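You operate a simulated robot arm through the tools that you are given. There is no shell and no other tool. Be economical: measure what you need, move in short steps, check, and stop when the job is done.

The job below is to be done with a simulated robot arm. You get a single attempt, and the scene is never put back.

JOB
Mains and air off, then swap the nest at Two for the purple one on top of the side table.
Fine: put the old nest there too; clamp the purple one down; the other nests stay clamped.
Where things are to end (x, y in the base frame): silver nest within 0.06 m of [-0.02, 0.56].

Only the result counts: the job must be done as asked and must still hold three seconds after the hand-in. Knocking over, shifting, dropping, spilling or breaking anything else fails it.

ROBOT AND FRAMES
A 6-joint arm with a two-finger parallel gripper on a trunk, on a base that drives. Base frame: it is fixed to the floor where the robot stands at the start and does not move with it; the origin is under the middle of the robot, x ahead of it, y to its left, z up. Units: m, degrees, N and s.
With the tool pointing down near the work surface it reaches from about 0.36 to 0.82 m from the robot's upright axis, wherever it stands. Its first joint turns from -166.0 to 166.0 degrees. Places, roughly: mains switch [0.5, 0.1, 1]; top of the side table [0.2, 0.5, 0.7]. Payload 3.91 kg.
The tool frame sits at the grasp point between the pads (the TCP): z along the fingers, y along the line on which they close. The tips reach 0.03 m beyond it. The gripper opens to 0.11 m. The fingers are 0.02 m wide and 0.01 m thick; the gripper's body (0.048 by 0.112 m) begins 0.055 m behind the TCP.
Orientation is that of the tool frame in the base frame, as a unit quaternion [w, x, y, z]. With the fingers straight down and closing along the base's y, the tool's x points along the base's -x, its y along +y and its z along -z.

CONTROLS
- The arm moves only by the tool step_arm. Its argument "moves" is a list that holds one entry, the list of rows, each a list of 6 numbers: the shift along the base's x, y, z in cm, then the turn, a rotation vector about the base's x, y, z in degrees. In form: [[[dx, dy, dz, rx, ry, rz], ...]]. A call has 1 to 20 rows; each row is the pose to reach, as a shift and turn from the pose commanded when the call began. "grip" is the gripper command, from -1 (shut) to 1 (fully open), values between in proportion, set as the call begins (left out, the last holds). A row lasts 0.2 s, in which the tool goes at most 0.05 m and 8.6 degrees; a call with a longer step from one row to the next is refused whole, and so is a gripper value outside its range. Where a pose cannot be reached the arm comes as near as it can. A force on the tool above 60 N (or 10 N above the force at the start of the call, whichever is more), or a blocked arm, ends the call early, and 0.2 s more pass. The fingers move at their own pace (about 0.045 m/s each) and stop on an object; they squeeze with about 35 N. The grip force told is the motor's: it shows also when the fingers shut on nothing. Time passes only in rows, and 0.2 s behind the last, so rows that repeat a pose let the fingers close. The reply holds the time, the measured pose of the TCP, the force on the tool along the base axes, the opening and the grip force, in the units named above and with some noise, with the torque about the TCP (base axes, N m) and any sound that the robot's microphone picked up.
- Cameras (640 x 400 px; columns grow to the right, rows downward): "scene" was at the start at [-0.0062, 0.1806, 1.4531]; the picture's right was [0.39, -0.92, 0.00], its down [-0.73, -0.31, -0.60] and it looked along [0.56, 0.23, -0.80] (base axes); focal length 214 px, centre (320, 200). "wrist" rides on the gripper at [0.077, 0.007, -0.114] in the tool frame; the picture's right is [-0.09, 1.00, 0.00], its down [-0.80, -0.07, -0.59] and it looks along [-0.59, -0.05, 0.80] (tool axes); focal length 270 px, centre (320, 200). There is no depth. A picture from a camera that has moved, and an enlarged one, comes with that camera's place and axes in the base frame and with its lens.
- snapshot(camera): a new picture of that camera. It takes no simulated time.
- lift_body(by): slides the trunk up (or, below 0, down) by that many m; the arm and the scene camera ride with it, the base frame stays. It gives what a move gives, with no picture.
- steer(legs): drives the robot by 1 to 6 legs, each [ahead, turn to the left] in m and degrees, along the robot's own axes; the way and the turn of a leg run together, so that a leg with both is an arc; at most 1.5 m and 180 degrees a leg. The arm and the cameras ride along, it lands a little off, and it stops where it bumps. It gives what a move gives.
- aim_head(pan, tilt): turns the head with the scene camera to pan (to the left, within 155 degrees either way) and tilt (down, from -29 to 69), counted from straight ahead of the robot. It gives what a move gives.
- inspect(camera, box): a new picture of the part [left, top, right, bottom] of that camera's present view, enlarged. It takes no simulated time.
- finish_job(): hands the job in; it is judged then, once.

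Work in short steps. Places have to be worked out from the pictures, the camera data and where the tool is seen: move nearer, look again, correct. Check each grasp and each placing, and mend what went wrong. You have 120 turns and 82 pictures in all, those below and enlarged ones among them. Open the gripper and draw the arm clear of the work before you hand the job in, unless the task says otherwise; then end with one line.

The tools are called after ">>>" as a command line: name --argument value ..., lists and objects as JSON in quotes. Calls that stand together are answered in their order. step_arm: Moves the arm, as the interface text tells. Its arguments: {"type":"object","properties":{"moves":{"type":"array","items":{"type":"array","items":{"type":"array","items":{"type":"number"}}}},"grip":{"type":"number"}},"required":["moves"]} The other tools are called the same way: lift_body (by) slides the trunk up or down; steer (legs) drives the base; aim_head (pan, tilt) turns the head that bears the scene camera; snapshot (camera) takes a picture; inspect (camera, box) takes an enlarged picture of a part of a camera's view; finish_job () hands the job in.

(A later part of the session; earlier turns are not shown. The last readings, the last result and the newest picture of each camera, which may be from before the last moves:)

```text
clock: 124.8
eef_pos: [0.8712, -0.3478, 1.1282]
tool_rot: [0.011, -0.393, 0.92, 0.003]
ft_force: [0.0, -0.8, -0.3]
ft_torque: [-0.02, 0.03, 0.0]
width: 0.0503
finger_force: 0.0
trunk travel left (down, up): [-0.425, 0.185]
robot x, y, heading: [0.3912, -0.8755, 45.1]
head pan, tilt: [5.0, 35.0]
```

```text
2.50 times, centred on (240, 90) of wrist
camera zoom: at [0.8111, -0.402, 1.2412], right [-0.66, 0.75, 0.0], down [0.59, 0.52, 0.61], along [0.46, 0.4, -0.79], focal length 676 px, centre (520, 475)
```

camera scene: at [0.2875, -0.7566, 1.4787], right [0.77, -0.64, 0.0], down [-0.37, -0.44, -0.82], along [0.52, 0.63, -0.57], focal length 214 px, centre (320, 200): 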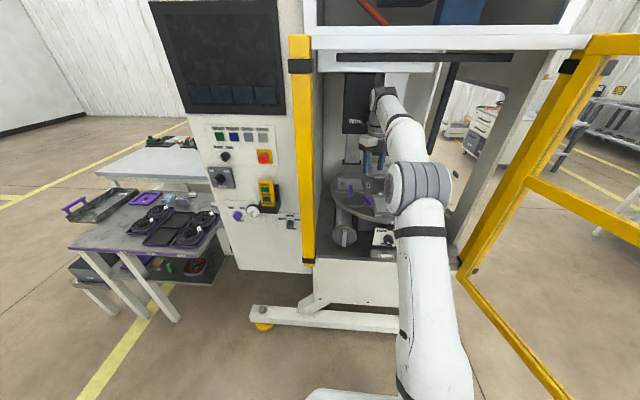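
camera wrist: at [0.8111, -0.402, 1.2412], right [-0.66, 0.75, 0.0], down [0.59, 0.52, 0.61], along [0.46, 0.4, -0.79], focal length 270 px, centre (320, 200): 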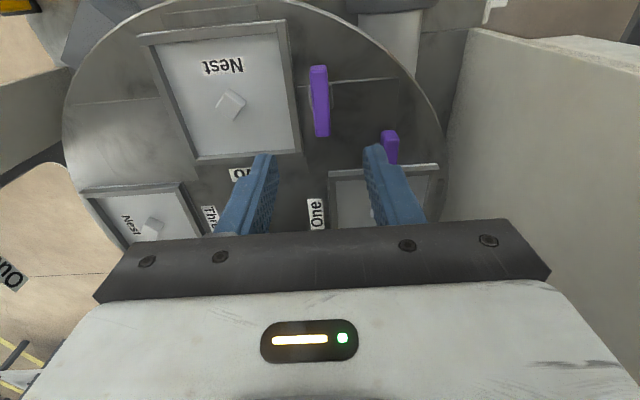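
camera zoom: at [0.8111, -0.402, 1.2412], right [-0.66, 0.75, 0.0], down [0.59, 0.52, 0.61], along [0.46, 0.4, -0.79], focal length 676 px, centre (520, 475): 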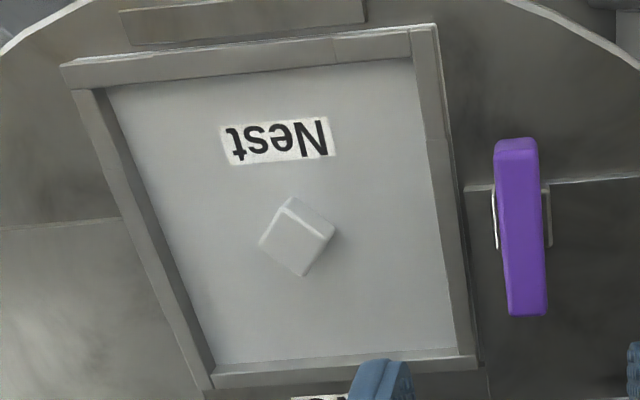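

The peg is a 2 cm block set at 45°, centred near (0.929, -0.410). I move above it and turn the tool 43° clockwise.

>>> step_arm --moves '[[[1, -1, 0, 0, 0, -7.2], [2, -2.1, 0, 0, 0, -14.4], [3, -3.2, 0, 0, 0, -21.6], [4, -4.3, 0, 0, 0, -28.9], [5, -5.3, 0, 0, 0, -36.1], [5.8, -6.2, 0, 0, 0, -43.3], [5.8, -6.2, 0, 0, 0, -43.3]]]' --grip 0.1

>>> snapshot --camera "wrist"

```text
clock: 126.4
eef_pos: [0.929, -0.4104, 1.1288]
tool_rot: [0.012, -0.024, 1.0, -0.002]
ft_force: [0.3, 1.0, -0.1]
ft_torque: [0.0, -0.02, 0.01]
width: 0.0605
finger_force: 0.1
trunk travel left (down, up): [-0.425, 0.185]
robot x, y, heading: [0.3883, -0.875, 45.3]
head pan, tilt: [5.0, 35.0]
```

```text
23 pictures are left
camera wrist: at [0.8487, -0.4077, 1.2415], right [0.04, 1.0, 0.0], down [0.79, -0.03, 0.61], along [0.61, -0.02, -0.79], focal length 270 px, centre (320, 200)
```

wrist: 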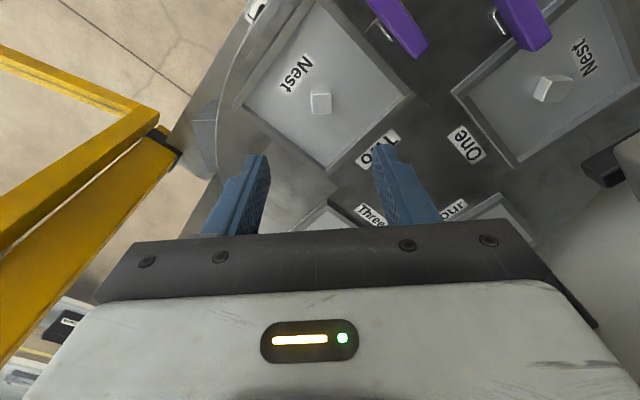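

The peg is square in the gap and centred. I descend to it and close.

>>> step_arm --moves '[[[0, 0, -4, 0, 0, 0], [0, 0, -8, 0, 0, 0], [0, 0, -10.5, 0, 0, 0], [0, 0, -12, 0, 0, 0], [0, 0, -12.6, 0, 0, 0]]]'

>>> step_arm --moves '[[[0, 0, 0, 0, 0, 0], [0, 0, 0, 0, 0, 0], [0, 0, 0, 0, 0, 0], [0, 0, 0, 0, 0, 0]]]' --grip -1

>>> snapshot --camera "wrist"

```text
clock: 127.6
eef_pos: [0.9276, -0.4095, 1.0035]
tool_rot: [0.014, -0.026, 1.0, 0.0]
ft_force: [2.1, 2.6, 11.9]
ft_torque: [0.06, 0.05, 0.02]
width: 0.0599
finger_force: 0.1
trunk travel left (down, up): [-0.425, 0.185]
robot x, y, heading: [0.3864, -0.8763, 45.3]
head pan, tilt: [5.0, 35.0]
```

```text
clock: 128.6
eef_pos: [0.9261, -0.4091, 1.0037]
tool_rot: [0.015, -0.027, 1.0, 0.0]
ft_force: [0.7, 4.8, 23.7]
ft_torque: [0.17, 0.08, -0.41]
width: 0.0195
finger_force: 34.9
trunk travel left (down, up): [-0.425, 0.185]
robot x, y, heading: [0.3906, -0.8753, 45.0]
head pan, tilt: [5.0, 35.0]
```

```text
22 pictures are left
camera wrist: at [0.8461, -0.4078, 1.1163], right [0.04, 1.0, 0.0], down [0.79, -0.03, 0.62], along [0.62, -0.02, -0.79], focal length 270 px, centre (320, 200)
```

wrist: 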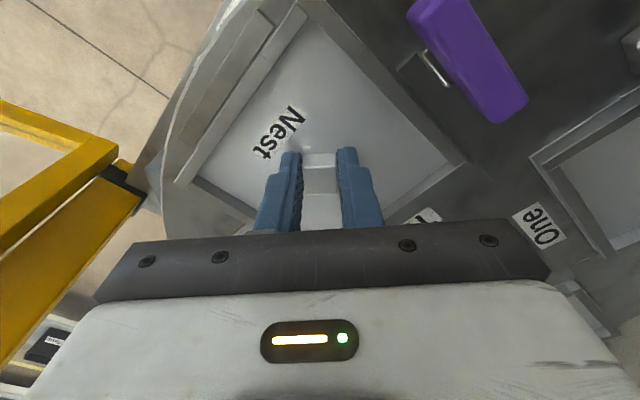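

The peg is gripped (19.5 mm), tips on the tray floor; seated pose is (0.927, -0.410, 1.004). I lift slowly.

>>> step_arm --moves '[[[0, 0, 0.5, 0, 0, 0], [0, 0, 1.2, 0, 0, 0], [0, 0, 2.5, 0, 0, 0], [0, 0, 5, 0, 0, 0], [0, 0, 8, 0, 0, 0], [0, 0, 12, 0, 0, 0], [0, 0, 15, 0, 0, 0]]]'

>>> snapshot --camera "wrist"

```text
clock: 130.2
eef_pos: [0.9273, -0.4085, 1.1538]
tool_rot: [0.011, -0.026, 1.0, -0.002]
ft_force: [-0.5, 0.4, 0.8]
ft_torque: [0.0, 0.02, 0.01]
width: 0.0002
finger_force: 34.9
trunk travel left (down, up): [-0.425, 0.185]
robot x, y, heading: [0.3903, -0.8765, 45.2]
head pan, tilt: [5.0, 35.0]
```

```text
21 pictures are left
camera wrist: at [0.8477, -0.4068, 1.2662], right [0.04, 1.0, 0.0], down [0.79, -0.03, 0.61], along [0.61, -0.02, -0.79], focal length 270 px, centre (320, 200)
```

wrist: 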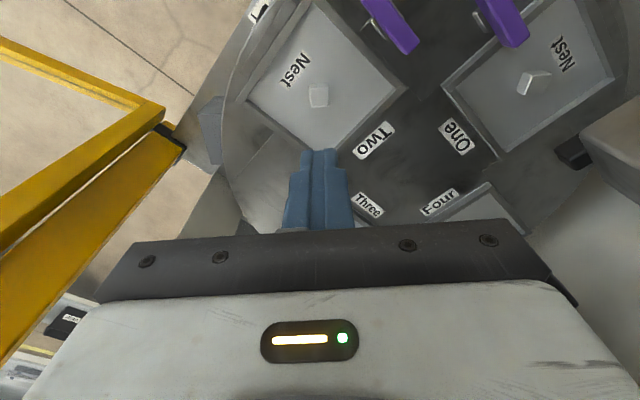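

The fingers slipped off the peg; the nest stayed put. I retry without pressing on the floor, closing longer, and watch the pull in small steps.

>>> step_arm --moves '[[[0, 0, 0, 0, 0, 0], [0, 0, -4, 0, 0, 0], [0, 0, -8, 0, 0, 0], [0, 0, -12, 0, 0, 0], [0, 0, -14.2, 0, 0, 0], [0, 0, -14.8, 0, 0, 0]]]' --grip 0.1

>>> step_arm --moves '[[[0, 0, 0, 0, 0, 0], [0, 0, 0, 0, 0, 0], [0, 0, 0, 0, 0, 0], [0, 0, 0, 0, 0, 0], [0, 0, 0, 0, 0, 0], [0, 0, 0, 0, 0, 0]]]' --grip -1

>>> step_arm --moves '[[[0, 0, 0.2, 0, 0, 0], [0, 0, 0.4, 0, 0, 0]]]'

```text
clock: 131.6
eef_pos: [0.9262, -0.4095, 1.0036]
tool_rot: [0.012, -0.026, 1.0, -0.001]
ft_force: [0.1, 0.0, -0.7]
ft_torque: [-0.01, 0.0, 0.02]
width: 0.0606
finger_force: 0.1
trunk travel left (down, up): [-0.425, 0.185]
robot x, y, heading: [0.389, -0.8779, 45.1]
head pan, tilt: [5.0, 35.0]
```

```text
clock: 133.0
eef_pos: [0.9284, -0.4089, 1.0047]
tool_rot: [0.012, -0.025, 1.0, -0.001]
ft_force: [0.4, -0.7, -0.8]
ft_torque: [0.06, 0.01, -0.04]
width: 0.0193
finger_force: 34.8
trunk travel left (down, up): [-0.425, 0.185]
robot x, y, heading: [0.3937, -0.8731, 45.2]
head pan, tilt: [5.0, 35.0]
```

```text
clock: 133.6
eef_pos: [0.9268, -0.4103, 1.0082]
tool_rot: [0.011, -0.025, 1.0, -0.002]
ft_force: [1.4, -0.1, -1.1]
ft_torque: [-0.02, 0.0, 0.0]
width: 0.019
finger_force: 34.7
trunk travel left (down, up): [-0.425, 0.185]
robot x, y, heading: [0.39, -0.8815, 45.1]
head pan, tilt: [5.0, 35.0]
```

Only about 1 N of pull and the width is shrinking. I lift 1 cm more and look.

>>> step_arm --moves '[[[0, 0, 0.4, 0, 0, 0], [0, 0, 0.8, 0, 0, 0]]]'

>>> inspect --camera "wrist" --box '[160, 0, 480, 230]'

```text
clock: 134.2
eef_pos: [0.9283, -0.4087, 1.0168]
tool_rot: [0.012, -0.025, 1.0, -0.001]
ft_force: [-0.3, -0.3, -1.4]
ft_torque: [-0.01, 0.04, 0.0]
width: 0.0195
finger_force: 34.8
trunk travel left (down, up): [-0.425, 0.185]
robot x, y, heading: [0.388, -0.8757, 45.3]
head pan, tilt: [5.0, 35.0]
```

```text
1.74 times, centred on (320, 115) of wrist
camera zoom: at [0.848, -0.4074, 1.1291], right [0.04, 1.0, 0.0], down [0.79, -0.03, 0.61], along [0.61, -0.02, -0.79], focal length 470 px, centre (320, 348)
```

zoom: 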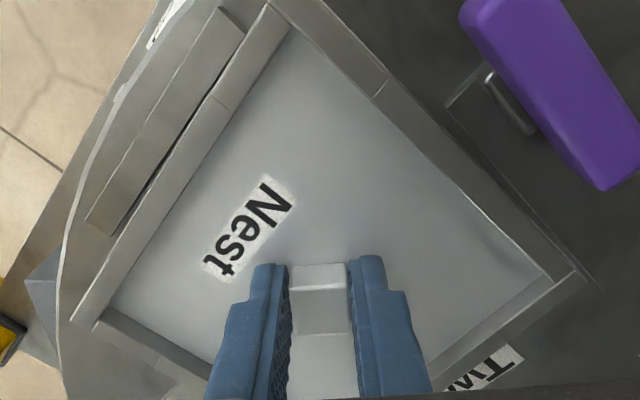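

The nest is moving up with the gripper this time (same place in view, peg width held, 1.4 N). I keep lifting slowly.

>>> step_arm --moves '[[[0, 0, 0.7, 0, 0, 0], [0, 0, 1.4, 0, 0, 0], [0, 0, 2.1, 0, 0, 0], [0, 0, 2.8, 0, 0, 0], [0, 0, 3.5, 0, 0, 0], [0, 0, 4.2, 0, 0, 0], [0, 0, 5, 0, 0, 0]]]'

>>> snapshot --camera "wrist"

```text
clock: 135.8
eef_pos: [0.9297, -0.4098, 1.0659]
tool_rot: [0.013, -0.025, 1.0, -0.001]
ft_force: [0.0, -0.4, -2.7]
ft_torque: [-0.03, 0.01, -0.02]
width: 0.0194
finger_force: 35.1
trunk travel left (down, up): [-0.425, 0.185]
robot x, y, heading: [0.3903, -0.8747, 45.1]
head pan, tilt: [5.0, 35.0]
```

```text
19 pictures are left
camera wrist: at [0.8492, -0.4076, 1.1791], right [0.04, 1.0, 0.0], down [0.79, -0.03, 0.61], along [0.61, -0.02, -0.79], focal length 270 px, centre (320, 200)
```

wrist: 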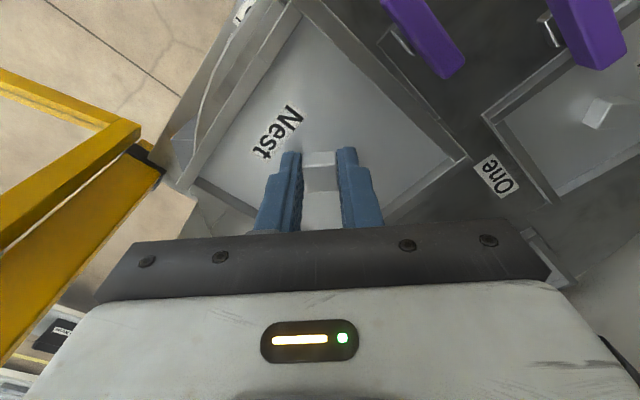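

The old nest is held (2.7 N, peg 19.4 mm). I lift further and draw it out toward the robot gently.

>>> step_arm --moves '[[[0, 0, 1.5, 0, 0, 0], [0, 0, 3, 0, 0, 0], [0, 0, 5, 0, 0, 0], [0, 0, 7, 0, 0, 0], [-1, -1, 9, 0, 0, 0], [-2.5, -2.6, 11, 0, 0, 0], [-4, -4.2, 13, 0, 0, 0], [-6, -6.2, 14, 0, 0, 0], [-8, -8.3, 14, 0, 0, 0], [-10, -10.4, 14, 0, 0, 0], [-12, -12.5, 14, 0, 0, 0], [-13, -13.5, 14, 0, 0, 0]]]'

>>> steer --legs '[[-0.35, 0]]'

```text
clock: 138.4
eef_pos: [0.7977, -0.5448, 1.2062]
tool_rot: [0.012, -0.025, 1.0, -0.001]
ft_force: [-0.7, -1.0, -1.5]
ft_torque: [0.02, 0.0, 0.02]
width: 0.0193
finger_force: 34.3
trunk travel left (down, up): [-0.425, 0.185]
robot x, y, heading: [0.3903, -0.8777, 45.2]
head pan, tilt: [5.0, 35.0]
```

```text
clock: 140.6
eef_pos: [0.5535, -0.7939, 1.2074]
tool_rot: [0.012, -0.023, 1.0, 0.0]
ft_force: [-0.9, 0.1, -2.1]
ft_torque: [0.01, 0.0, 0.01]
width: 0.0191
finger_force: 35.3
trunk travel left (down, up): [-0.425, 0.185]
robot x, y, heading: [0.1443, -1.1227, 45.2]
head pan, tilt: [5.0, 35.0]
```

Still held. I drive to the spot left of the panel, (-0.3, 0).

>>> steer --legs '[[0, 66.2], [1.2, 0], [0, -100]]'

```text
clock: 153.8
eef_pos: [0.2293, 0.0411, 1.206]
tool_rot: [0.012, 0.265, 0.964, -0.005]
ft_force: [0.3, 0.4, -1.9]
ft_torque: [-0.05, 0.03, -0.01]
width: 0.0191
finger_force: 34.7
trunk travel left (down, up): [-0.425, 0.185]
robot x, y, heading: [-0.3011, 0.0273, 11.8]
head pan, tilt: [5.0, 35.0]
```

Held and parked. I swing the arm to the left over the side table, turning the nest to line up with the table.

>>> step_arm --moves '[[[-0.3, 4.4, 0, 0, 0, 6.5], [-1, 8.7, 0, 0, 0, 13], [-2, 13, 0, 0, 0, 19.6], [-3.3, 17.2, 0, 0, 0, 26.1], [-5.1, 21.3, 0, 0, 0, 32.6], [-7.1, 25.2, 0, 0, 0, 39.2], [-9.5, 28.9, 0, 0, 0, 45.7], [-12.1, 32.4, 0, 0, 0, 52.2], [-15, 35.6, 0, 0, 0, 58.8], [-18.3, 38.7, 0, 0, 0, 65.3], [-21.8, 41.4, 0, 0, 0, 71.8], [-25.4, 43.9, 0, 0, 0, 78.4], [-29.3, 46, 0, 0, 0, 84.9], [-33.2, 47.8, 0, 0, 0, 91.4], [-37.4, 49.3, 0, 0, 0, 97.9], [-41.7, 50.4, 0, 0, 0, 104.5], [-46, 51.1, 0, 0, 0, 111], [-50.4, 51.5, 0, 0, 0, 117.5], [-54.7, 51.6, 0, 0, 0, 124]]]'

>>> steer --legs '[[0.25, 0]]'

>>> aim_head --pan 75 --tilt 50

>>> snapshot --camera "scene"

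```text
clock: 157.8
eef_pos: [-0.3176, 0.5558, 1.2063]
tool_rot: [-0.009, 0.727, -0.687, -0.007]
ft_force: [0.2, -0.5, -0.4]
ft_torque: [-0.04, 0.01, 0.02]
width: 0.0192
finger_force: 35.1
trunk travel left (down, up): [-0.425, 0.185]
robot x, y, heading: [-0.3037, 0.0302, 11.8]
head pan, tilt: [5.0, 35.0]
```

```text
clock: 159.6
eef_pos: [-0.0738, 0.6071, 1.2065]
tool_rot: [-0.008, 0.728, -0.685, -0.008]
ft_force: [-0.1, 1.0, -1.5]
ft_torque: [0.0, -0.03, 0.01]
width: 0.0194
finger_force: 35.5
trunk travel left (down, up): [-0.425, 0.185]
robot x, y, heading: [-0.0588, 0.0786, 11.8]
head pan, tilt: [5.0, 35.0]
```

```text
clock: 161.0
eef_pos: [-0.0755, 0.6071, 1.206]
tool_rot: [-0.009, 0.728, -0.685, -0.008]
ft_force: [0.0, 0.6, -1.5]
ft_torque: [0.02, 0.01, 0.03]
width: 0.0195
finger_force: 34.7
trunk travel left (down, up): [-0.425, 0.185]
robot x, y, heading: [-0.0601, 0.0789, 11.9]
head pan, tilt: [75.0, 50.0]
```

```text
18 pictures are left
camera scene: at [-0.159, 0.2885, 1.4568], right [1.0, -0.06, 0.0], down [-0.04, -0.76, -0.64], along [0.04, 0.64, -0.77], focal length 214 px, centre (320, 200)
```

scene: 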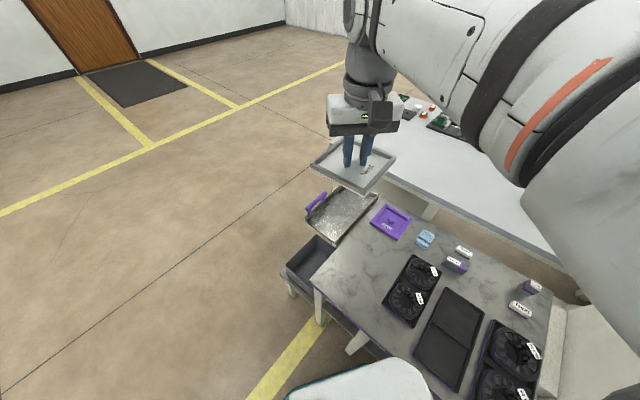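

The old nest is held level over the table. The target spot is free table; I move over it and come down to 5 cm above.

>>> step_arm --moves '[[[2, -2, 0, 0, 0, 0], [4, -3.5, -2, 0, 0, 0], [5.5, -4.7, -5, 0, 0, 0], [5.5, -4.7, -9, 0, 0, 0], [5.5, -4.7, -13, 0, 0, 0], [5.5, -4.7, -17, 0, 0, 0], [5.5, -4.7, -21, 0, 0, 0], [5.5, -4.7, -25, 0, 0, 0], [5.5, -4.7, -29, 0, 0, 0], [5.5, -4.7, -33, 0, 0, 0], [5.5, -4.7, -36.5, 0, 0, 0], [5.5, -4.7, -39, 0, 0, 0]]]'

>>> inspect --camera "scene" --box '[270, 170, 480, 330]'

```text
clock: 163.6
eef_pos: [-0.0198, 0.5597, 0.8147]
tool_rot: [-0.009, 0.727, -0.686, -0.008]
ft_force: [-0.6, 0.5, -1.0]
ft_torque: [0.0, -0.01, 0.01]
width: 0.0194
finger_force: 34.9
trunk travel left (down, up): [-0.425, 0.185]
robot x, y, heading: [-0.0556, 0.0749, 11.8]
head pan, tilt: [75.0, 50.0]
```

```text
2.50 times, centred on (375, 250) of scene
camera zoom: at [-0.159, 0.2887, 1.4568], right [1.0, -0.06, 0.0], down [-0.04, -0.77, -0.64], along [0.04, 0.64, -0.77], focal length 536 px, centre (182, 75)
```

zoom: 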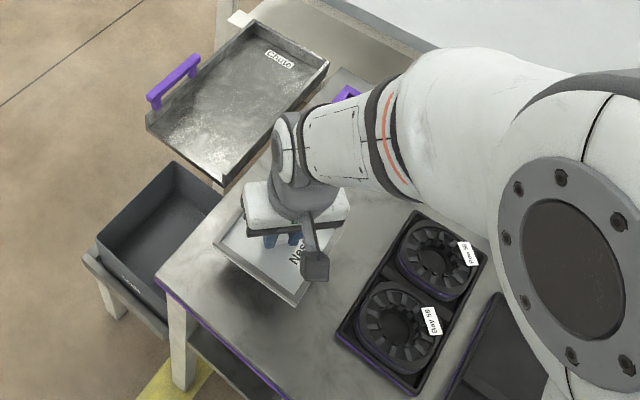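

The nest hovers clear between table edge and the black tray. I lower in small steps until it lands.

>>> step_arm --moves '[[[0, 0, -1, 0, 0, 0], [0, 0, -2, 0, 0, 0], [0, 0, -3, 0, 0, 0], [0, 0, -3.6, 0, 0, 0], [0, 0, -4.2, 0, 0, 0]]]'

```text
clock: 164.8
eef_pos: [-0.0196, 0.5604, 0.7737]
tool_rot: [-0.009, 0.728, -0.686, -0.009]
ft_force: [0.1, -0.6, -0.9]
ft_torque: [-0.01, 0.04, -0.02]
width: 0.0191
finger_force: 35.2
trunk travel left (down, up): [-0.425, 0.185]
robot x, y, heading: [-0.0607, 0.0799, 12.0]
head pan, tilt: [75.0, 50.0]
```

>>> step_arm --moves '[[[0, 0, -0.3, 0, 0, 0], [0, 0, -0.6, 0, 0, 0], [0, 0, -0.9, 0, 0, 0], [0, 0, -1.2, 0, 0, 0]]]'

```text
clock: 165.8
eef_pos: [-0.0193, 0.5617, 0.7617]
tool_rot: [-0.009, 0.727, -0.686, -0.009]
ft_force: [0.0, 0.1, -2.1]
ft_torque: [-0.01, -0.01, 0.02]
width: 0.0194
finger_force: 34.7
trunk travel left (down, up): [-0.425, 0.185]
robot x, y, heading: [-0.0593, 0.0752, 11.5]
head pan, tilt: [75.0, 50.0]
```

No contact yet at 0.762 m; I go on in 3 mm steps.

>>> step_arm --moves '[[[0, 0, -0.3, 0, 0, 0], [0, 0, -0.6, 0, 0, 0], [0, 0, -0.9, 0, 0, 0]]]'

```text
clock: 166.6
eef_pos: [-0.021, 0.5599, 0.7553]
tool_rot: [-0.01, 0.728, -0.686, -0.009]
ft_force: [4.0, -1.2, 18.5]
ft_torque: [-0.75, -0.09, 0.0]
width: 0.0195
finger_force: 35.4
trunk travel left (down, up): [-0.425, 0.185]
robot x, y, heading: [-0.0608, 0.0783, 11.8]
head pan, tilt: [75.0, 50.0]
```

Landed (18 N). I ease up 2 mm, open, and rise.

>>> step_arm --moves '[[[0, 0, 0.2, 0, 0, 0], [0, 0, 0.2, 0, 0, 0], [0, 0, 0.2, 0, 0, 0], [0, 0, 0.2, 0, 0, 0], [0, 0, 2, 0, 0, 0], [0, 0, 5, 0, 0, 0], [0, 0, 9, 0, 0, 0], [3, 3.3, 13, 0, 0, 0], [6, 6.6, 16, 0, 0, 0]]]' --grip 0.1

>>> snapshot --camera "wrist"

```text
refused: row 8 steps farther than a row can; nothing moved
```

```text
16 pictures are left
camera wrist: at [-0.0227, 0.4792, 0.8672], right [-1.0, 0.03, 0.0], down [0.02, 0.79, 0.62], along [0.02, 0.62, -0.79], focal length 270 px, centre (320, 200)
```

wrist: 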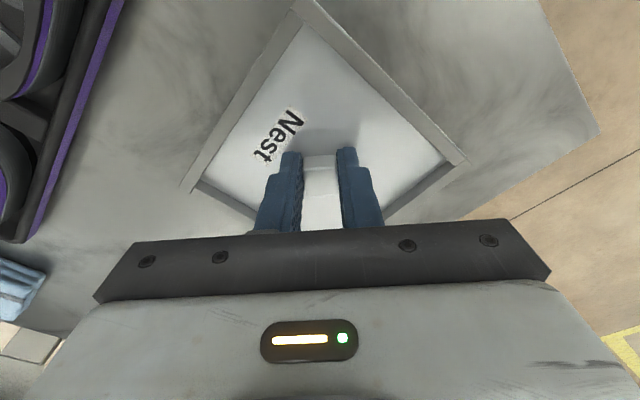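

The nest lies flat on the table well inside the edges. I repeat the release with smaller steps, then go above the purple nest.

>>> step_arm --moves '[[[0, 0, 0.2, 0, 0, 0], [0, 0, 0.2, 0, 0, 0], [0, 0, 0.2, 0, 0, 0], [0, 0, 0.2, 0, 0, 0], [0, 0, 2, 0, 0, 0], [0, 0, 5, 0, 0, 0], [0, 0, 9, 0, 0, 0], [2, 2, 12, 0, 0, 0], [5, 5, 14, 0, 0, 0], [8, 8.5, 14, 0, 0, 0], [11, 12, 14, 0, 0, 0], [14, 15.5, 14, 0, 0, 0], [16.5, 18.3, 14, 0, 0, 0], [17.6, 19.4, 14, 0, 0, 0], [17.6, 19.4, 14, 0, 0, 0]]]' --grip 0.1

>>> snapshot --camera "wrist"

```text
clock: 169.8
eef_pos: [0.1559, 0.7547, 0.8927]
tool_rot: [-0.009, 0.728, -0.686, -0.008]
ft_force: [0.4, 0.2, -0.1]
ft_torque: [-0.01, 0.01, 0.01]
width: 0.0604
finger_force: 0.1
trunk travel left (down, up): [-0.425, 0.185]
robot x, y, heading: [-0.063, 0.0785, 11.6]
head pan, tilt: [75.0, 50.0]
```

```text
15 pictures are left
camera wrist: at [0.1542, 0.6737, 1.0046], right [-1.0, 0.03, 0.0], down [0.02, 0.79, 0.61], along [0.02, 0.61, -0.79], focal length 270 px, centre (320, 200)
```

wrist: 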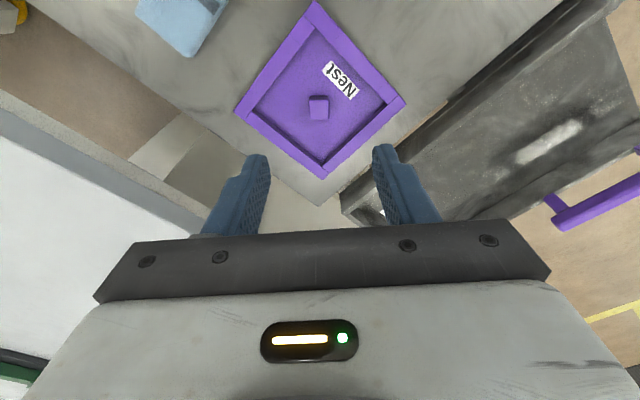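

The peg of the purple nest is centred under the tool and its label side already matches the machine's orientation. I descend and grip.

>>> step_arm --moves '[[[0.1, 0.2, -4, 0, 0, 0], [0.1, 0.2, -8, 0, 0, 0], [0.1, 0.2, -11, 0, 0, 0], [0.1, 0.2, -13, 0, 0, 0], [0.1, 0.2, -13.5, 0, 0, 0]]]'

>>> step_arm --moves '[[[0, 0, 0, 0, 0, 0], [0, 0, 0, 0, 0, 0], [0, 0, 0, 0, 0, 0], [0, 0, 0, 0, 0, 0], [0, 0, 0, 0, 0, 0], [0, 0, 0.2, 0, 0, 0], [0, 0, 0.6, 0, 0, 0], [0, 0, 1.2, 0, 0, 0]]]' --grip -1

>>> snapshot --camera "wrist"

```text
clock: 171.0
eef_pos: [0.1563, 0.7569, 0.7584]
tool_rot: [-0.009, 0.728, -0.685, -0.008]
ft_force: [0.3, 0.7, 0.9]
ft_torque: [0.01, -0.02, -0.02]
width: 0.0608
finger_force: 0.2
trunk travel left (down, up): [-0.425, 0.185]
robot x, y, heading: [-0.0566, 0.0778, 11.7]
head pan, tilt: [75.0, 50.0]
```

```text
clock: 172.8
eef_pos: [0.1584, 0.7581, 0.7692]
tool_rot: [-0.008, 0.728, -0.685, -0.008]
ft_force: [-0.4, 0.2, -1.5]
ft_torque: [-0.03, 0.01, 0.0]
width: 0.0195
finger_force: 34.8
trunk travel left (down, up): [-0.425, 0.185]
robot x, y, heading: [-0.0586, 0.0776, 11.9]
head pan, tilt: [75.0, 50.0]
```

```text
14 pictures are left
camera wrist: at [0.1546, 0.6757, 0.8824], right [-1.0, 0.03, 0.0], down [0.02, 0.79, 0.61], along [0.02, 0.61, -0.79], focal length 270 px, centre (320, 200)
```

wrist: 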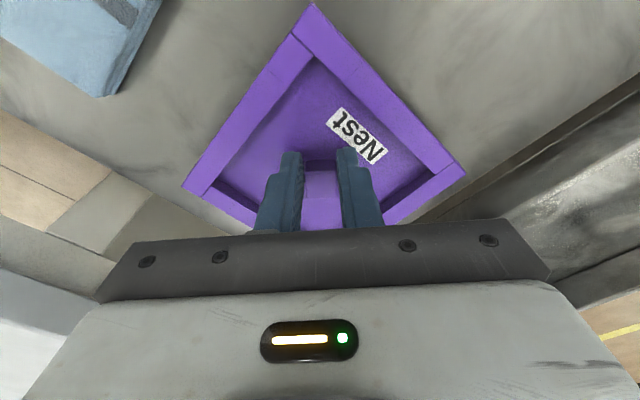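

The purple nest is held (1.5 N, peg 19.5 mm). I lift slowly to travel height and draw it in.

>>> step_arm --moves '[[[0, 0, 1, 0, 0, 0], [0, 0, 2.5, 0, 0, 0], [0, 0, 4.5, 0, 0, 0], [0, 0, 7, 0, 0, 0], [0, 0, 10, 0, 0, 0], [0, 0, 13.5, 0, 0, 0], [-1, -0.7, 17, 0, 0, 0], [-2.5, -1.6, 20.5, 0, 0, 0], [-4.5, -2.9, 24, 0, 0, 0], [-6.5, -4.2, 27.5, 0, 0, 0], [-8.5, -5.5, 31, 0, 0, 0], [-10.5, -6.8, 34.5, 0, 0, 0], [-12.5, -8.1, 38, 0, 0, 0], [-14.5, -9.4, 41, 0, 0, 0], [-17, -11, 43, 0, 0, 0], [-20, -12.9, 43.7, 0, 0, 0], [-22.5, -14.5, 43.7, 0, 0, 0], [-23.5, -15.1, 43.7, 0, 0, 0]]]'

>>> steer --legs '[[-0.25, 0]]'

```text
clock: 176.6
eef_pos: [-0.0769, 0.605, 1.2076]
tool_rot: [-0.009, 0.728, -0.685, -0.008]
ft_force: [-0.1, -0.4, -1.4]
ft_torque: [-0.05, 0.0, -0.02]
width: 0.0194
finger_force: 34.9
trunk travel left (down, up): [-0.425, 0.185]
robot x, y, heading: [-0.0581, 0.0792, 11.8]
head pan, tilt: [75.0, 50.0]
```

```text
clock: 178.4
eef_pos: [-0.3177, 0.555, 1.2077]
tool_rot: [-0.01, 0.728, -0.685, -0.008]
ft_force: [-0.3, -0.3, -1.9]
ft_torque: [-0.02, -0.01, 0.01]
width: 0.0194
finger_force: 34.9
trunk travel left (down, up): [-0.425, 0.185]
robot x, y, heading: [-0.2991, 0.0328, 11.6]
head pan, tilt: [75.0, 50.0]
```

Now I swing the arm back to point ahead of the robot.

>>> step_arm --moves '[[[4.3, -0.1, 0, 0, 0, -1.7], [8.7, -0.5, 0, 0, 0, -3.5], [13, -1.2, 0, 0, 0, -5.2], [17.3, -2.3, 0, 0, 0, -7], [21.5, -3.8, 0, 0, 0, -8.7], [25.4, -5.6, 0, 0, 0, -10.4], [29.3, -7.7, 0, 0, 0, -12.2], [32.9, -10.2, 0, 0, 0, -13.9], [36.4, -12.9, 0, 0, 0, -15.6], [39.7, -16, 0, 0, 0, -17.4], [42.6, -19.2, 0, 0, 0, -19.1], [45.2, -22.7, 0, 0, 0, -20.8], [47.6, -26.4, 0, 0, 0, -22.6], [49.6, -30.3, 0, 0, 0, -24.3], [51.4, -34.4, 0, 0, 0, -26], [52.7, -38.6, 0, 0, 0, -27.8], [53.7, -42.9, 0, 0, 0, -29.5], [54.4, -47.2, 0, 0, 0, -31.3], [54.7, -51.6, 0, 0, 0, -33]]]'

>>> steer --legs '[[0, 100], [-1.2, 0], [0, -66.4]]'

```text
clock: 182.4
eef_pos: [0.2297, 0.0374, 1.2061]
tool_rot: [0.012, -0.502, 0.865, 0.005]
ft_force: [-0.9, 0.0, -1.7]
ft_torque: [0.0, 0.0, 0.0]
width: 0.0195
finger_force: 35.6
trunk travel left (down, up): [-0.425, 0.185]
robot x, y, heading: [-0.3016, 0.0308, 11.6]
head pan, tilt: [75.0, 50.0]
```

```text
clock: 195.8
eef_pos: [0.6324, -0.714, 1.2078]
tool_rot: [-0.009, 0.757, -0.653, -0.009]
ft_force: [-0.4, -0.9, -1.0]
ft_torque: [-0.02, 0.02, -0.03]
width: 0.0191
finger_force: 35.1
trunk travel left (down, up): [-0.425, 0.185]
robot x, y, heading: [0.2011, -1.0291, 50.2]
head pan, tilt: [75.0, 50.0]
```

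The drive landed with heading 50°; from here straight ahead 0.23 m suits. I go ahead and turn the head to the table.

>>> steer --legs '[[0.23, 0]]'

>>> aim_head --pan 5 --tilt 35

>>> snapshot --camera "scene"

```text
clock: 197.5
eef_pos: [0.7837, -0.5355, 1.2069]
tool_rot: [-0.009, 0.756, -0.654, -0.008]
ft_force: [-0.3, -0.3, -1.9]
ft_torque: [-0.03, 0.0, -0.02]
width: 0.0194
finger_force: 35.2
trunk travel left (down, up): [-0.425, 0.185]
robot x, y, heading: [0.3483, -0.8494, 50.3]
head pan, tilt: [75.0, 50.0]
```

```text
clock: 198.9
eef_pos: [0.7826, -0.5375, 1.2079]
tool_rot: [-0.009, 0.756, -0.655, -0.009]
ft_force: [0.3, 0.3, -2.4]
ft_torque: [0.01, 0.01, -0.01]
width: 0.0192
finger_force: 35.7
trunk travel left (down, up): [-0.425, 0.185]
robot x, y, heading: [0.348, -0.8491, 50.2]
head pan, tilt: [5.0, 35.0]
```

```text
13 pictures are left
camera scene: at [0.2377, -0.7389, 1.4786], right [0.82, -0.57, 0.0], down [-0.33, -0.47, -0.82], along [0.47, 0.67, -0.57], focal length 214 px, centre (320, 200)
```

scene: 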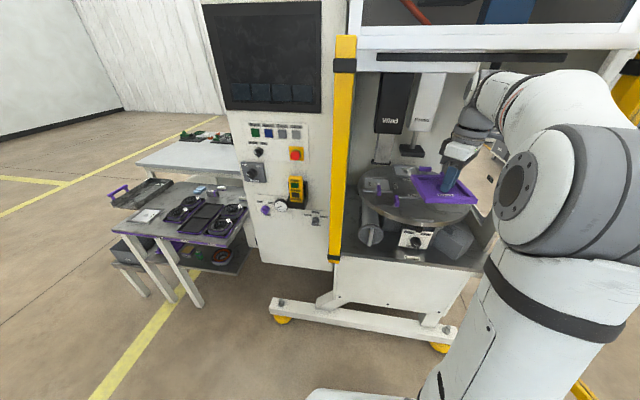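

The purple nest hangs ready in front. I bring it above the empty seat at (0.928, -0.4095), aligned, 10 cm up.

>>> step_arm --moves '[[[2, 1.8, 0, 0, 0, -1], [4.5, 4, 0, 0, 0, -2], [7, 6.2, 0, 0, 0, -3], [9.5, 8.4, 0, 0, 0, -4], [12, 10.6, 0, 0, 0, -5.3], [13.5, 12, 0, 0, 0, -5.3], [14.5, 12.8, -2, 0, 0, -5.3], [14.5, 12.8, -5, 0, 0, -5.3], [14.5, 12.8, -8.5, 0, 0, -5.3], [14.5, 12.8, -12, 0, 0, -5.3], [14.5, 12.8, -12, 0, 0, -5.3]]]'

>>> snapshot --camera "wrist"

>>> inspect --camera "scene" --box '[350, 150, 490, 250]'

```text
clock: 201.3
eef_pos: [0.9269, -0.4082, 1.0867]
tool_rot: [-0.009, 0.725, -0.689, -0.009]
ft_force: [-0.4, -0.5, -1.2]
ft_torque: [-0.02, 0.0, -0.02]
width: 0.0196
finger_force: 35.3
trunk travel left (down, up): [-0.425, 0.185]
robot x, y, heading: [0.3503, -0.8516, 50.2]
head pan, tilt: [5.0, 35.0]
```

```text
12 pictures are left
camera wrist: at [0.9238, -0.4888, 1.1998], right [-1.0, 0.04, 0.0], down [0.03, 0.79, 0.61], along [0.02, 0.61, -0.79], focal length 270 px, centre (320, 200)
```

wrist: 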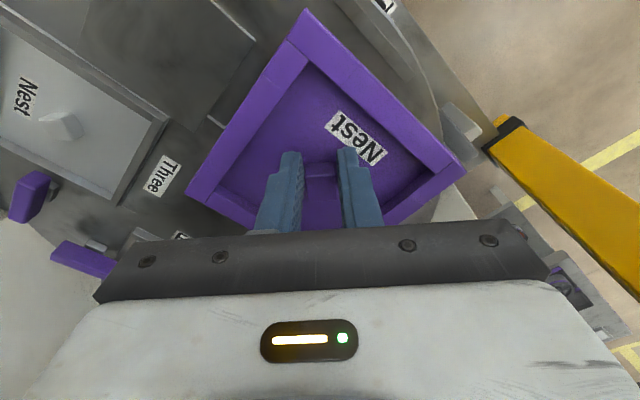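

```text
4.00 times, centred on (420, 200) of scene
camera zoom: at [0.2379, -0.7389, 1.4786], right [0.82, -0.57, 0.0], down [-0.33, -0.47, -0.82], along [0.47, 0.67, -0.57], focal length 858 px, centre (-80, 200)
```

zoom: 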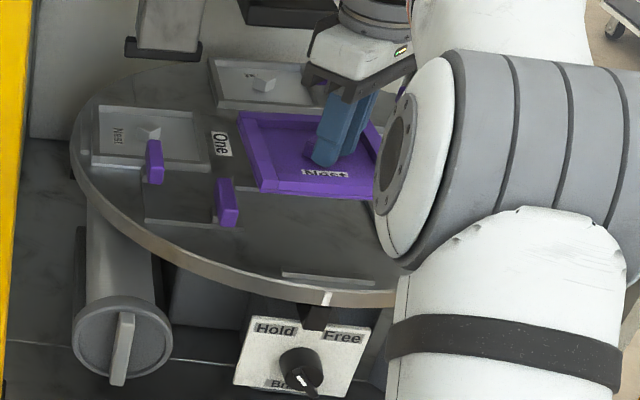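

Well aligned over the seat with the lever out of the way. I lower to just above the seat.

>>> step_arm --moves '[[[0.1, -0.13, -2, 0, 0, 0], [0.1, -0.13, -4, 0, 0, 0], [0.1, -0.13, -5.5, 0, 0, 0], [0.1, -0.13, -6.5, 0, 0, 0]]]'

>>> step_arm --moves '[[[0, 0, -0.4, 0, 0, 0], [0, 0, -0.8, 0, 0, 0], [0, 0, -1.2, 0, 0, 0], [0, 0, -1.5, 0, 0, 0]]]'

```text
clock: 202.3
eef_pos: [0.9287, -0.4092, 1.0221]
tool_rot: [-0.009, 0.725, -0.689, -0.008]
ft_force: [-0.3, 0.7, -1.0]
ft_torque: [-0.02, 0.0, -0.01]
width: 0.0193
finger_force: 35.3
trunk travel left (down, up): [-0.425, 0.185]
robot x, y, heading: [0.3542, -0.8486, 50.3]
head pan, tilt: [5.0, 35.0]
```

```text
clock: 203.3
eef_pos: [0.9276, -0.4102, 1.0099]
tool_rot: [-0.012, 0.725, -0.689, -0.008]
ft_force: [5.8, 1.3, 22.1]
ft_torque: [0.83, -0.23, -0.08]
width: 0.0203
finger_force: 35.3
trunk travel left (down, up): [-0.425, 0.185]
robot x, y, heading: [0.3502, -0.8505, 50.3]
head pan, tilt: [5.0, 35.0]
```

Contact at 1.010, a few mm above the expected 1.0065, so it may sit on an edge. I look.

>>> inspect --camera "wrist" --box '[140, 0, 500, 230]'

>>> inspect --camera "scene" --box '[370, 170, 470, 240]'

```text
1.74 times, centred on (320, 115) of wrist
camera zoom: at [0.9244, -0.491, 1.122], right [-1.0, 0.04, 0.0], down [0.03, 0.79, 0.62], along [0.03, 0.62, -0.79], focal length 470 px, centre (320, 348)
```

zoom: 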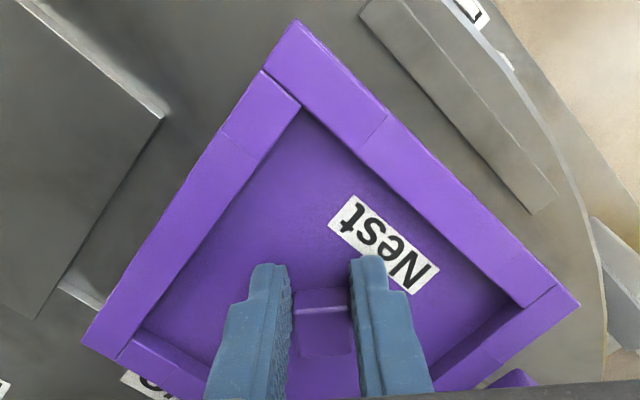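

```text
5.71 times, centred on (420, 205) of scene
camera zoom: at [0.2365, -0.7404, 1.4789], right [0.82, -0.57, 0.0], down [-0.33, -0.47, -0.82], along [0.47, 0.67, -0.57], focal length 1226 px, centre (-251, 171)
```

zoom: 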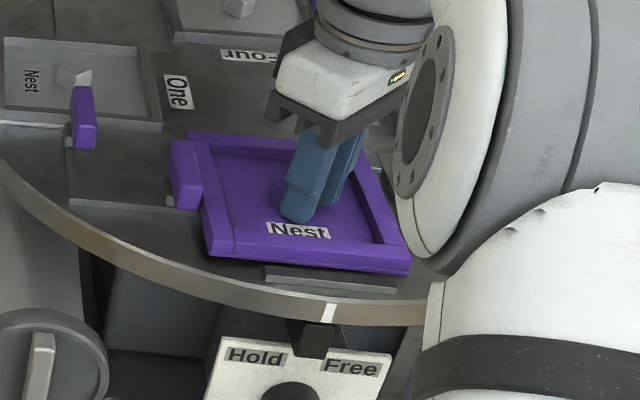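

The position matches within about 2 mm, but compared with the old nest this one is turned about 2° clockwise in the grip. I raise 4 mm, turn +2° and lower again.

>>> step_arm --moves '[[[0, 0, 0.6, 0, 0, 0], [0, 0, 0.6, 0, 0, 2], [0, 0, 0.3, 0, 0, 2], [0, 0, 0, 0, 0, 2], [0, 0, -0.1, 0, 0, 2]]]'

```text
clock: 204.5
eef_pos: [0.927, -0.4093, 1.0098]
tool_rot: [-0.011, 0.736, -0.677, -0.007]
ft_force: [0.6, 4.0, 26.2]
ft_torque: [-0.03, -0.04, -0.02]
width: 0.0195
finger_force: 35.1
trunk travel left (down, up): [-0.425, 0.185]
robot x, y, heading: [0.3498, -0.8478, 50.0]
head pan, tilt: [5.0, 35.0]
```

Torque is now nil and the contact is flat; the small height difference fits the nest having sagged a few mm in the grip. I release, rise and check the seating.

>>> step_arm --moves '[[[0, 0, 0.3, 0, 0, 0], [0, 0, 0.3, 0, 0, 0], [0, 0, 0.3, 0, 0, 0], [0, 0, 0.3, 0, 0, 0], [0, 0, 2, 0, 0, 0], [0, 0, 5, 0, 0, 0], [0, 0, 9, 0, 0, 0], [0, 0, 13, 0, 0, 0]]]' --grip 0.1

>>> inspect --camera "wrist" --box '[160, 0, 480, 200]'

>>> inspect --camera "scene" --box '[370, 170, 470, 240]'

```text
clock: 206.3
eef_pos: [0.9296, -0.4103, 1.1345]
tool_rot: [-0.009, 0.736, -0.677, -0.007]
ft_force: [0.9, -0.1, -0.4]
ft_torque: [0.01, 0.0, -0.04]
width: 0.0605
finger_force: 0.1
trunk travel left (down, up): [-0.425, 0.185]
robot x, y, heading: [0.3474, -0.8482, 50.1]
head pan, tilt: [5.0, 35.0]
```

```text
2.00 times, centred on (320, 100) of wrist
camera zoom: at [0.9294, -0.4908, 1.2483], right [-1.0, 0.0, 0.0], down [0.0, 0.79, 0.61], along [0.0, 0.61, -0.79], focal length 541 px, centre (320, 400)
```

zoom: 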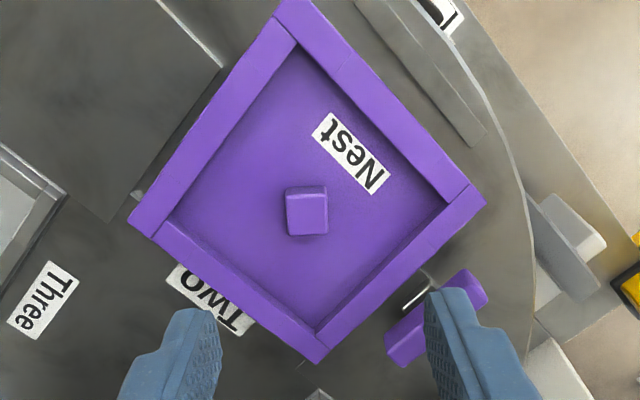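

```text
5.71 times, centred on (420, 205) of scene
camera zoom: at [0.2378, -0.7389, 1.4786], right [0.82, -0.57, 0.0], down [-0.33, -0.47, -0.82], along [0.47, 0.67, -0.57], focal length 1226 px, centre (-251, 171)
```

zoom: 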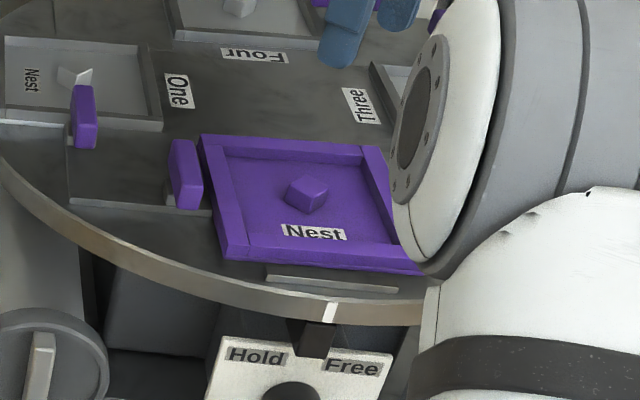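

Comparing the corners, the new nest sits about 9 mm further in than the old one did, so I mend that. I come down centred on its peg at (0.9355, -0.4025) and feel for the tray floor.

>>> step_arm --moves '[[[0.6, 0.78, -4, 0, 0, -1.9], [0.6, 0.78, -8, 0, 0, -1.9], [0.6, 0.78, -11, 0, 0, -1.9], [0.6, 0.78, -12.4, 0, 0, -1.9]]]'

>>> step_arm --moves '[[[0, 0, -0.2, 0, 0, 0], [0, 0, -0.4, 0, 0, 0], [0, 0, -0.6, 0, 0, 0]]]'

```text
clock: 207.3
eef_pos: [0.9361, -0.4027, 1.0113]
tool_rot: [-0.009, 0.725, -0.688, -0.009]
ft_force: [-0.3, 0.1, 0.6]
ft_torque: [0.0, 0.0, 0.01]
width: 0.0606
finger_force: 0.0
trunk travel left (down, up): [-0.425, 0.185]
robot x, y, heading: [0.3476, -0.8502, 50.0]
head pan, tilt: [5.0, 35.0]
```

```text
clock: 208.1
eef_pos: [0.9349, -0.402, 1.0067]
tool_rot: [-0.012, 0.725, -0.688, -0.007]
ft_force: [0.4, 0.5, 8.1]
ft_torque: [0.08, -0.34, -0.01]
width: 0.0608
finger_force: 0.7
trunk travel left (down, up): [-0.425, 0.185]
robot x, y, heading: [0.3462, -0.8494, 50.2]
head pan, tilt: [5.0, 35.0]
```

The floor is felt at 1.007, 3 mm higher than before, so the nest is riding on an edge. I grip, lift 6 mm, shift 9 mm toward the front and lower.

>>> step_arm --moves '[[[0, 0, 0.15, 0, 0, 0], [0, 0, 0.15, 0, 0, 0], [0, 0, 0.15, 0, 0, 0], [0, 0, 0.15, 0, 0, 0], [0, 0, 0.15, 0, 0, 0], [0, 0, 0.5, 0, 0, 0], [0, 0, 0.8, 0, 0, 0], [-0.3, -0.35, 0.8, 0, 0, 0], [-0.65, -0.7, 0.8, 0, 0, 0], [-0.65, -0.7, 0.8, 0, 0, 0]]]' --grip -1

>>> step_arm --moves '[[[0, 0, -0.3, 0, 0, 0], [0, 0, -0.6, 0, 0, 0], [0, 0, -0.9, 0, 0, 0], [0, 0, -1.1, 0, 0, 0]]]'

```text
clock: 210.3
eef_pos: [0.9279, -0.4088, 1.0145]
tool_rot: [-0.009, 0.725, -0.689, -0.008]
ft_force: [-0.1, 0.1, -1.0]
ft_torque: [0.03, -0.05, 0.02]
width: 0.0198
finger_force: 35.3
trunk travel left (down, up): [-0.425, 0.185]
robot x, y, heading: [0.3481, -0.8536, 50.1]
head pan, tilt: [5.0, 35.0]
```

```text
clock: 211.3
eef_pos: [0.9282, -0.4095, 1.0068]
tool_rot: [-0.014, 0.726, -0.688, -0.007]
ft_force: [9.7, 8.6, 36.6]
ft_torque: [-0.45, 0.51, -0.1]
width: 0.02
finger_force: 35.1
trunk travel left (down, up): [-0.425, 0.185]
robot x, y, heading: [0.3514, -0.8497, 50.2]
head pan, tilt: [5.0, 35.0]
```

A 13 N side push toward the inside shows up, so it may now touch the front stop. I look closely at the front gap.

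>>> inspect --camera "scene" --box '[375, 180, 455, 235]'

```text
7.27 times, centred on (415, 208) of scene
camera zoom: at [0.2358, -0.7402, 1.479], right [0.82, -0.57, 0.0], down [-0.33, -0.47, -0.82], along [0.47, 0.67, -0.57], focal length 1560 px, centre (-371, 146)
```

zoom: 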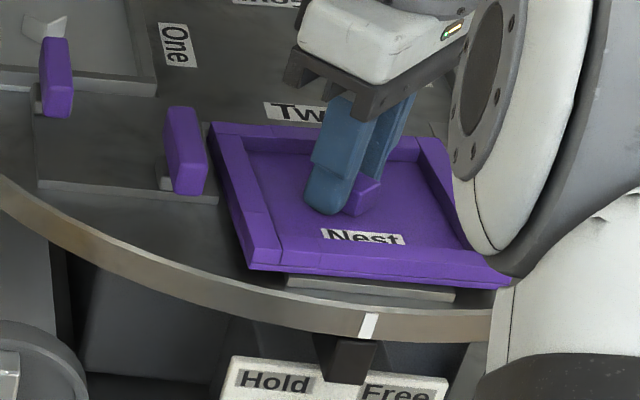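

Now the front edge lines up at the stop just as the old nest did. I ease 1.5 mm inward to take off the side load, then release and feel the floor again.

>>> step_arm --moves '[[[0.1, 0.12, 0.3, 0, 0, 0], [0.1, 0.12, 0.2, 0, 0, 0], [0.1, 0.12, 0, 0, 0, 0]]]'

>>> step_arm --moves '[[[0, 0, 0.5, 0, 0, 0], [0, 0, 0.5, 0, 0, 0], [0, 0, 0.5, 0, 0, 0], [0, 0, 0.5, 0, 0, 0], [0, 0, 0.3, 0, 0, 0], [0, 0, 0.1, 0, 0, 0]]]' --grip 0.1

```text
clock: 212.1
eef_pos: [0.9283, -0.4091, 1.0079]
tool_rot: [-0.012, 0.726, -0.688, -0.007]
ft_force: [4.8, 6.6, 40.2]
ft_torque: [-0.92, 0.86, -0.12]
width: 0.0198
finger_force: 35.7
trunk travel left (down, up): [-0.425, 0.185]
robot x, y, heading: [0.3491, -0.8505, 50.3]
head pan, tilt: [5.0, 35.0]
```

```text
clock: 213.5
eef_pos: [0.9289, -0.4117, 1.0084]
tool_rot: [-0.013, 0.725, -0.689, -0.009]
ft_force: [12.7, -8.2, 37.2]
ft_torque: [-0.64, 0.83, 0.13]
width: 0.0535
finger_force: 0.0
trunk travel left (down, up): [-0.425, 0.185]
robot x, y, heading: [0.3515, -0.8506, 50.5]
head pan, tilt: [5.0, 35.0]
```

The floor still feels about 4 mm high. I rise and take the wrist camera to exactly the pose from which I photographed the old nest, for a direct comparison.

>>> step_arm --moves '[[[0, 0, 2, 0, 0, 0], [0, 0, 5, 0, 0, 0], [0, 0, 9, 0, 0, 0], [0, 0, 12.4, 0, 0, -6.6], [-1, 1.1, 12.4, 0, 0, -13.2], [-2, 2.2, 12.4, 0, 0, -19.8], [-3, 3.3, 12.4, 0, 0, -26.4], [-4, 4.4, 12.4, 0, 0, -33], [-5, 5.5, 12.4, 0, 0, -39.6], [-5.8, 6.4, 12.4, 0, 0, -46.6], [-5.8, 6.4, 12.4, 0, 0, -46.6]]]' --grip -0.09

>>> inspect --camera "wrist" --box '[140, 10, 340, 170]'

```text
clock: 215.9
eef_pos: [0.8719, -0.3436, 1.1289]
tool_rot: [0.011, -0.393, 0.92, 0.004]
ft_force: [-0.6, -0.1, -0.1]
ft_torque: [0.02, 0.02, 0.02]
width: 0.0501
finger_force: 0.0
trunk travel left (down, up): [-0.425, 0.185]
robot x, y, heading: [0.3493, -0.8513, 50.3]
head pan, tilt: [5.0, 35.0]
```

```text
2.50 times, centred on (240, 90) of wrist
camera zoom: at [0.8113, -0.3967, 1.2414], right [-0.66, 0.75, 0.0], down [0.59, 0.52, 0.61], along [0.46, 0.4, -0.79], focal length 676 px, centre (520, 475)
```

zoom: 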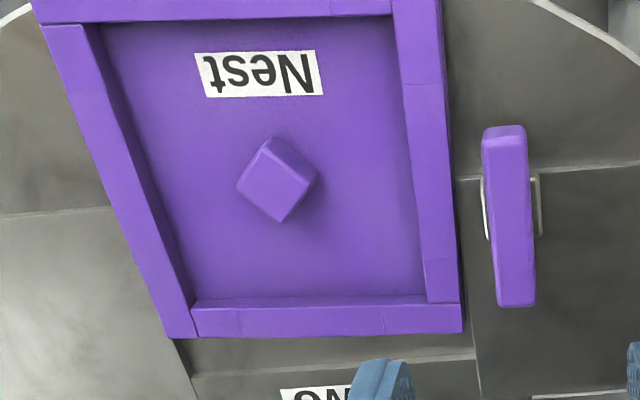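

The new nest now looks shifted forward, slightly rotated and raised. I check it from the scene side.

>>> inspect --camera "scene" --box '[365, 165, 475, 240]'

```text
5.33 times, centred on (420, 202) of scene
camera zoom: at [0.2377, -0.7389, 1.4786], right [0.82, -0.57, 0.0], down [-0.33, -0.47, -0.82], along [0.47, 0.67, -0.57], focal length 1144 px, centre (-213, 187)
```

zoom: 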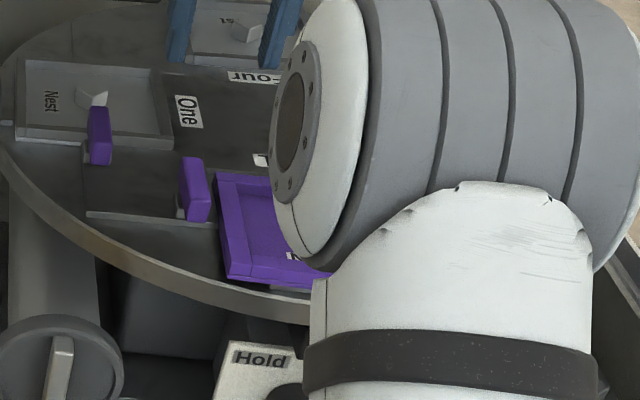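

The nest slid over the front stop, so it must be regripped. I go above its peg, estimated at (0.916, -0.419), turned to match its angle, and verify.

>>> step_arm --moves '[[[0.7, -1.2, 0, 0, 0, -8], [1.5, -2.5, 0, 0, 0, -16], [2.2, -3.8, 0, 0, 0, -24], [3, -5, 0, 0, 0, -32], [3.7, -6.3, 0, 0, 0, -40], [4.4, -7.5, 0, 0, 0, -48], [4.4, -7.5, 0, 0, 0, -48]]]' --grip 0.1

>>> snapshot --camera "wrist"

```text
clock: 217.5
eef_pos: [0.9142, -0.4188, 1.1306]
tool_rot: [0.012, 0.015, 1.0, -0.002]
ft_force: [0.6, -0.5, 0.4]
ft_torque: [-0.02, 0.0, 0.04]
width: 0.0603
finger_force: 0.1
trunk travel left (down, up): [-0.425, 0.185]
robot x, y, heading: [0.3485, -0.8479, 50.2]
head pan, tilt: [5.0, 35.0]
```

```text
3 pictures are left
camera wrist: at [0.8352, -0.4104, 1.2413], right [0.12, 0.99, 0.0], down [0.78, -0.09, 0.61], along [0.61, -0.07, -0.79], focal length 270 px, centre (320, 200)
```

wrist: 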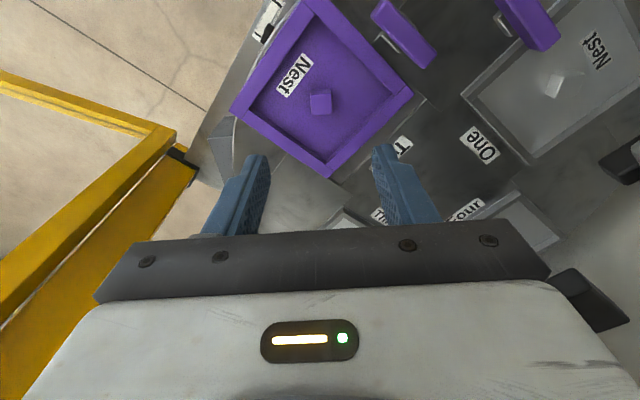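

The peg is centred and square in the gap (2 mm ahead). I descend, grip, and lift slowly 2.5 cm.

>>> step_arm --moves '[[[0.2, 0, -4, 0, 0, 0], [0.2, 0, -8, 0, 0, 0], [0.2, 0, -10.5, 0, 0, 0], [0.2, 0, -11.5, 0, 0, 0], [0.2, 0, -11.9, 0, 0, 0]]]'

>>> step_arm --moves '[[[0, 0, 0, 0, 0, 0], [0, 0, 0, 0, 0, 0], [0, 0, 0, 0, 0, 0], [0, 0, 0, 0, 0, 0], [0, 0, 0, 0, 0, 0], [0, 0, 0.3, 0, 0, 0], [0, 0, 0.7, 0, 0, 0], [0, 0, 1.2, 0, 0, 0], [0, 0, 1.8, 0, 0, 0], [0, 0, 2.5, 0, 0, 0]]]' --grip -1

```text
clock: 218.7
eef_pos: [0.9177, -0.419, 1.0092]
tool_rot: [0.013, 0.015, 1.0, 0.0]
ft_force: [0.5, 0.4, 1.8]
ft_torque: [-0.02, 0.04, -0.01]
width: 0.0601
finger_force: 0.1
trunk travel left (down, up): [-0.425, 0.185]
robot x, y, heading: [0.3504, -0.8488, 50.4]
head pan, tilt: [5.0, 35.0]
```

```text
clock: 220.9
eef_pos: [0.9177, -0.4186, 1.0336]
tool_rot: [0.012, 0.014, 1.0, -0.001]
ft_force: [1.1, 0.3, -2.1]
ft_torque: [0.0, 0.04, 0.04]
width: 0.0195
finger_force: 35.2
trunk travel left (down, up): [-0.425, 0.185]
robot x, y, heading: [0.3468, -0.8501, 50.3]
head pan, tilt: [5.0, 35.0]
```

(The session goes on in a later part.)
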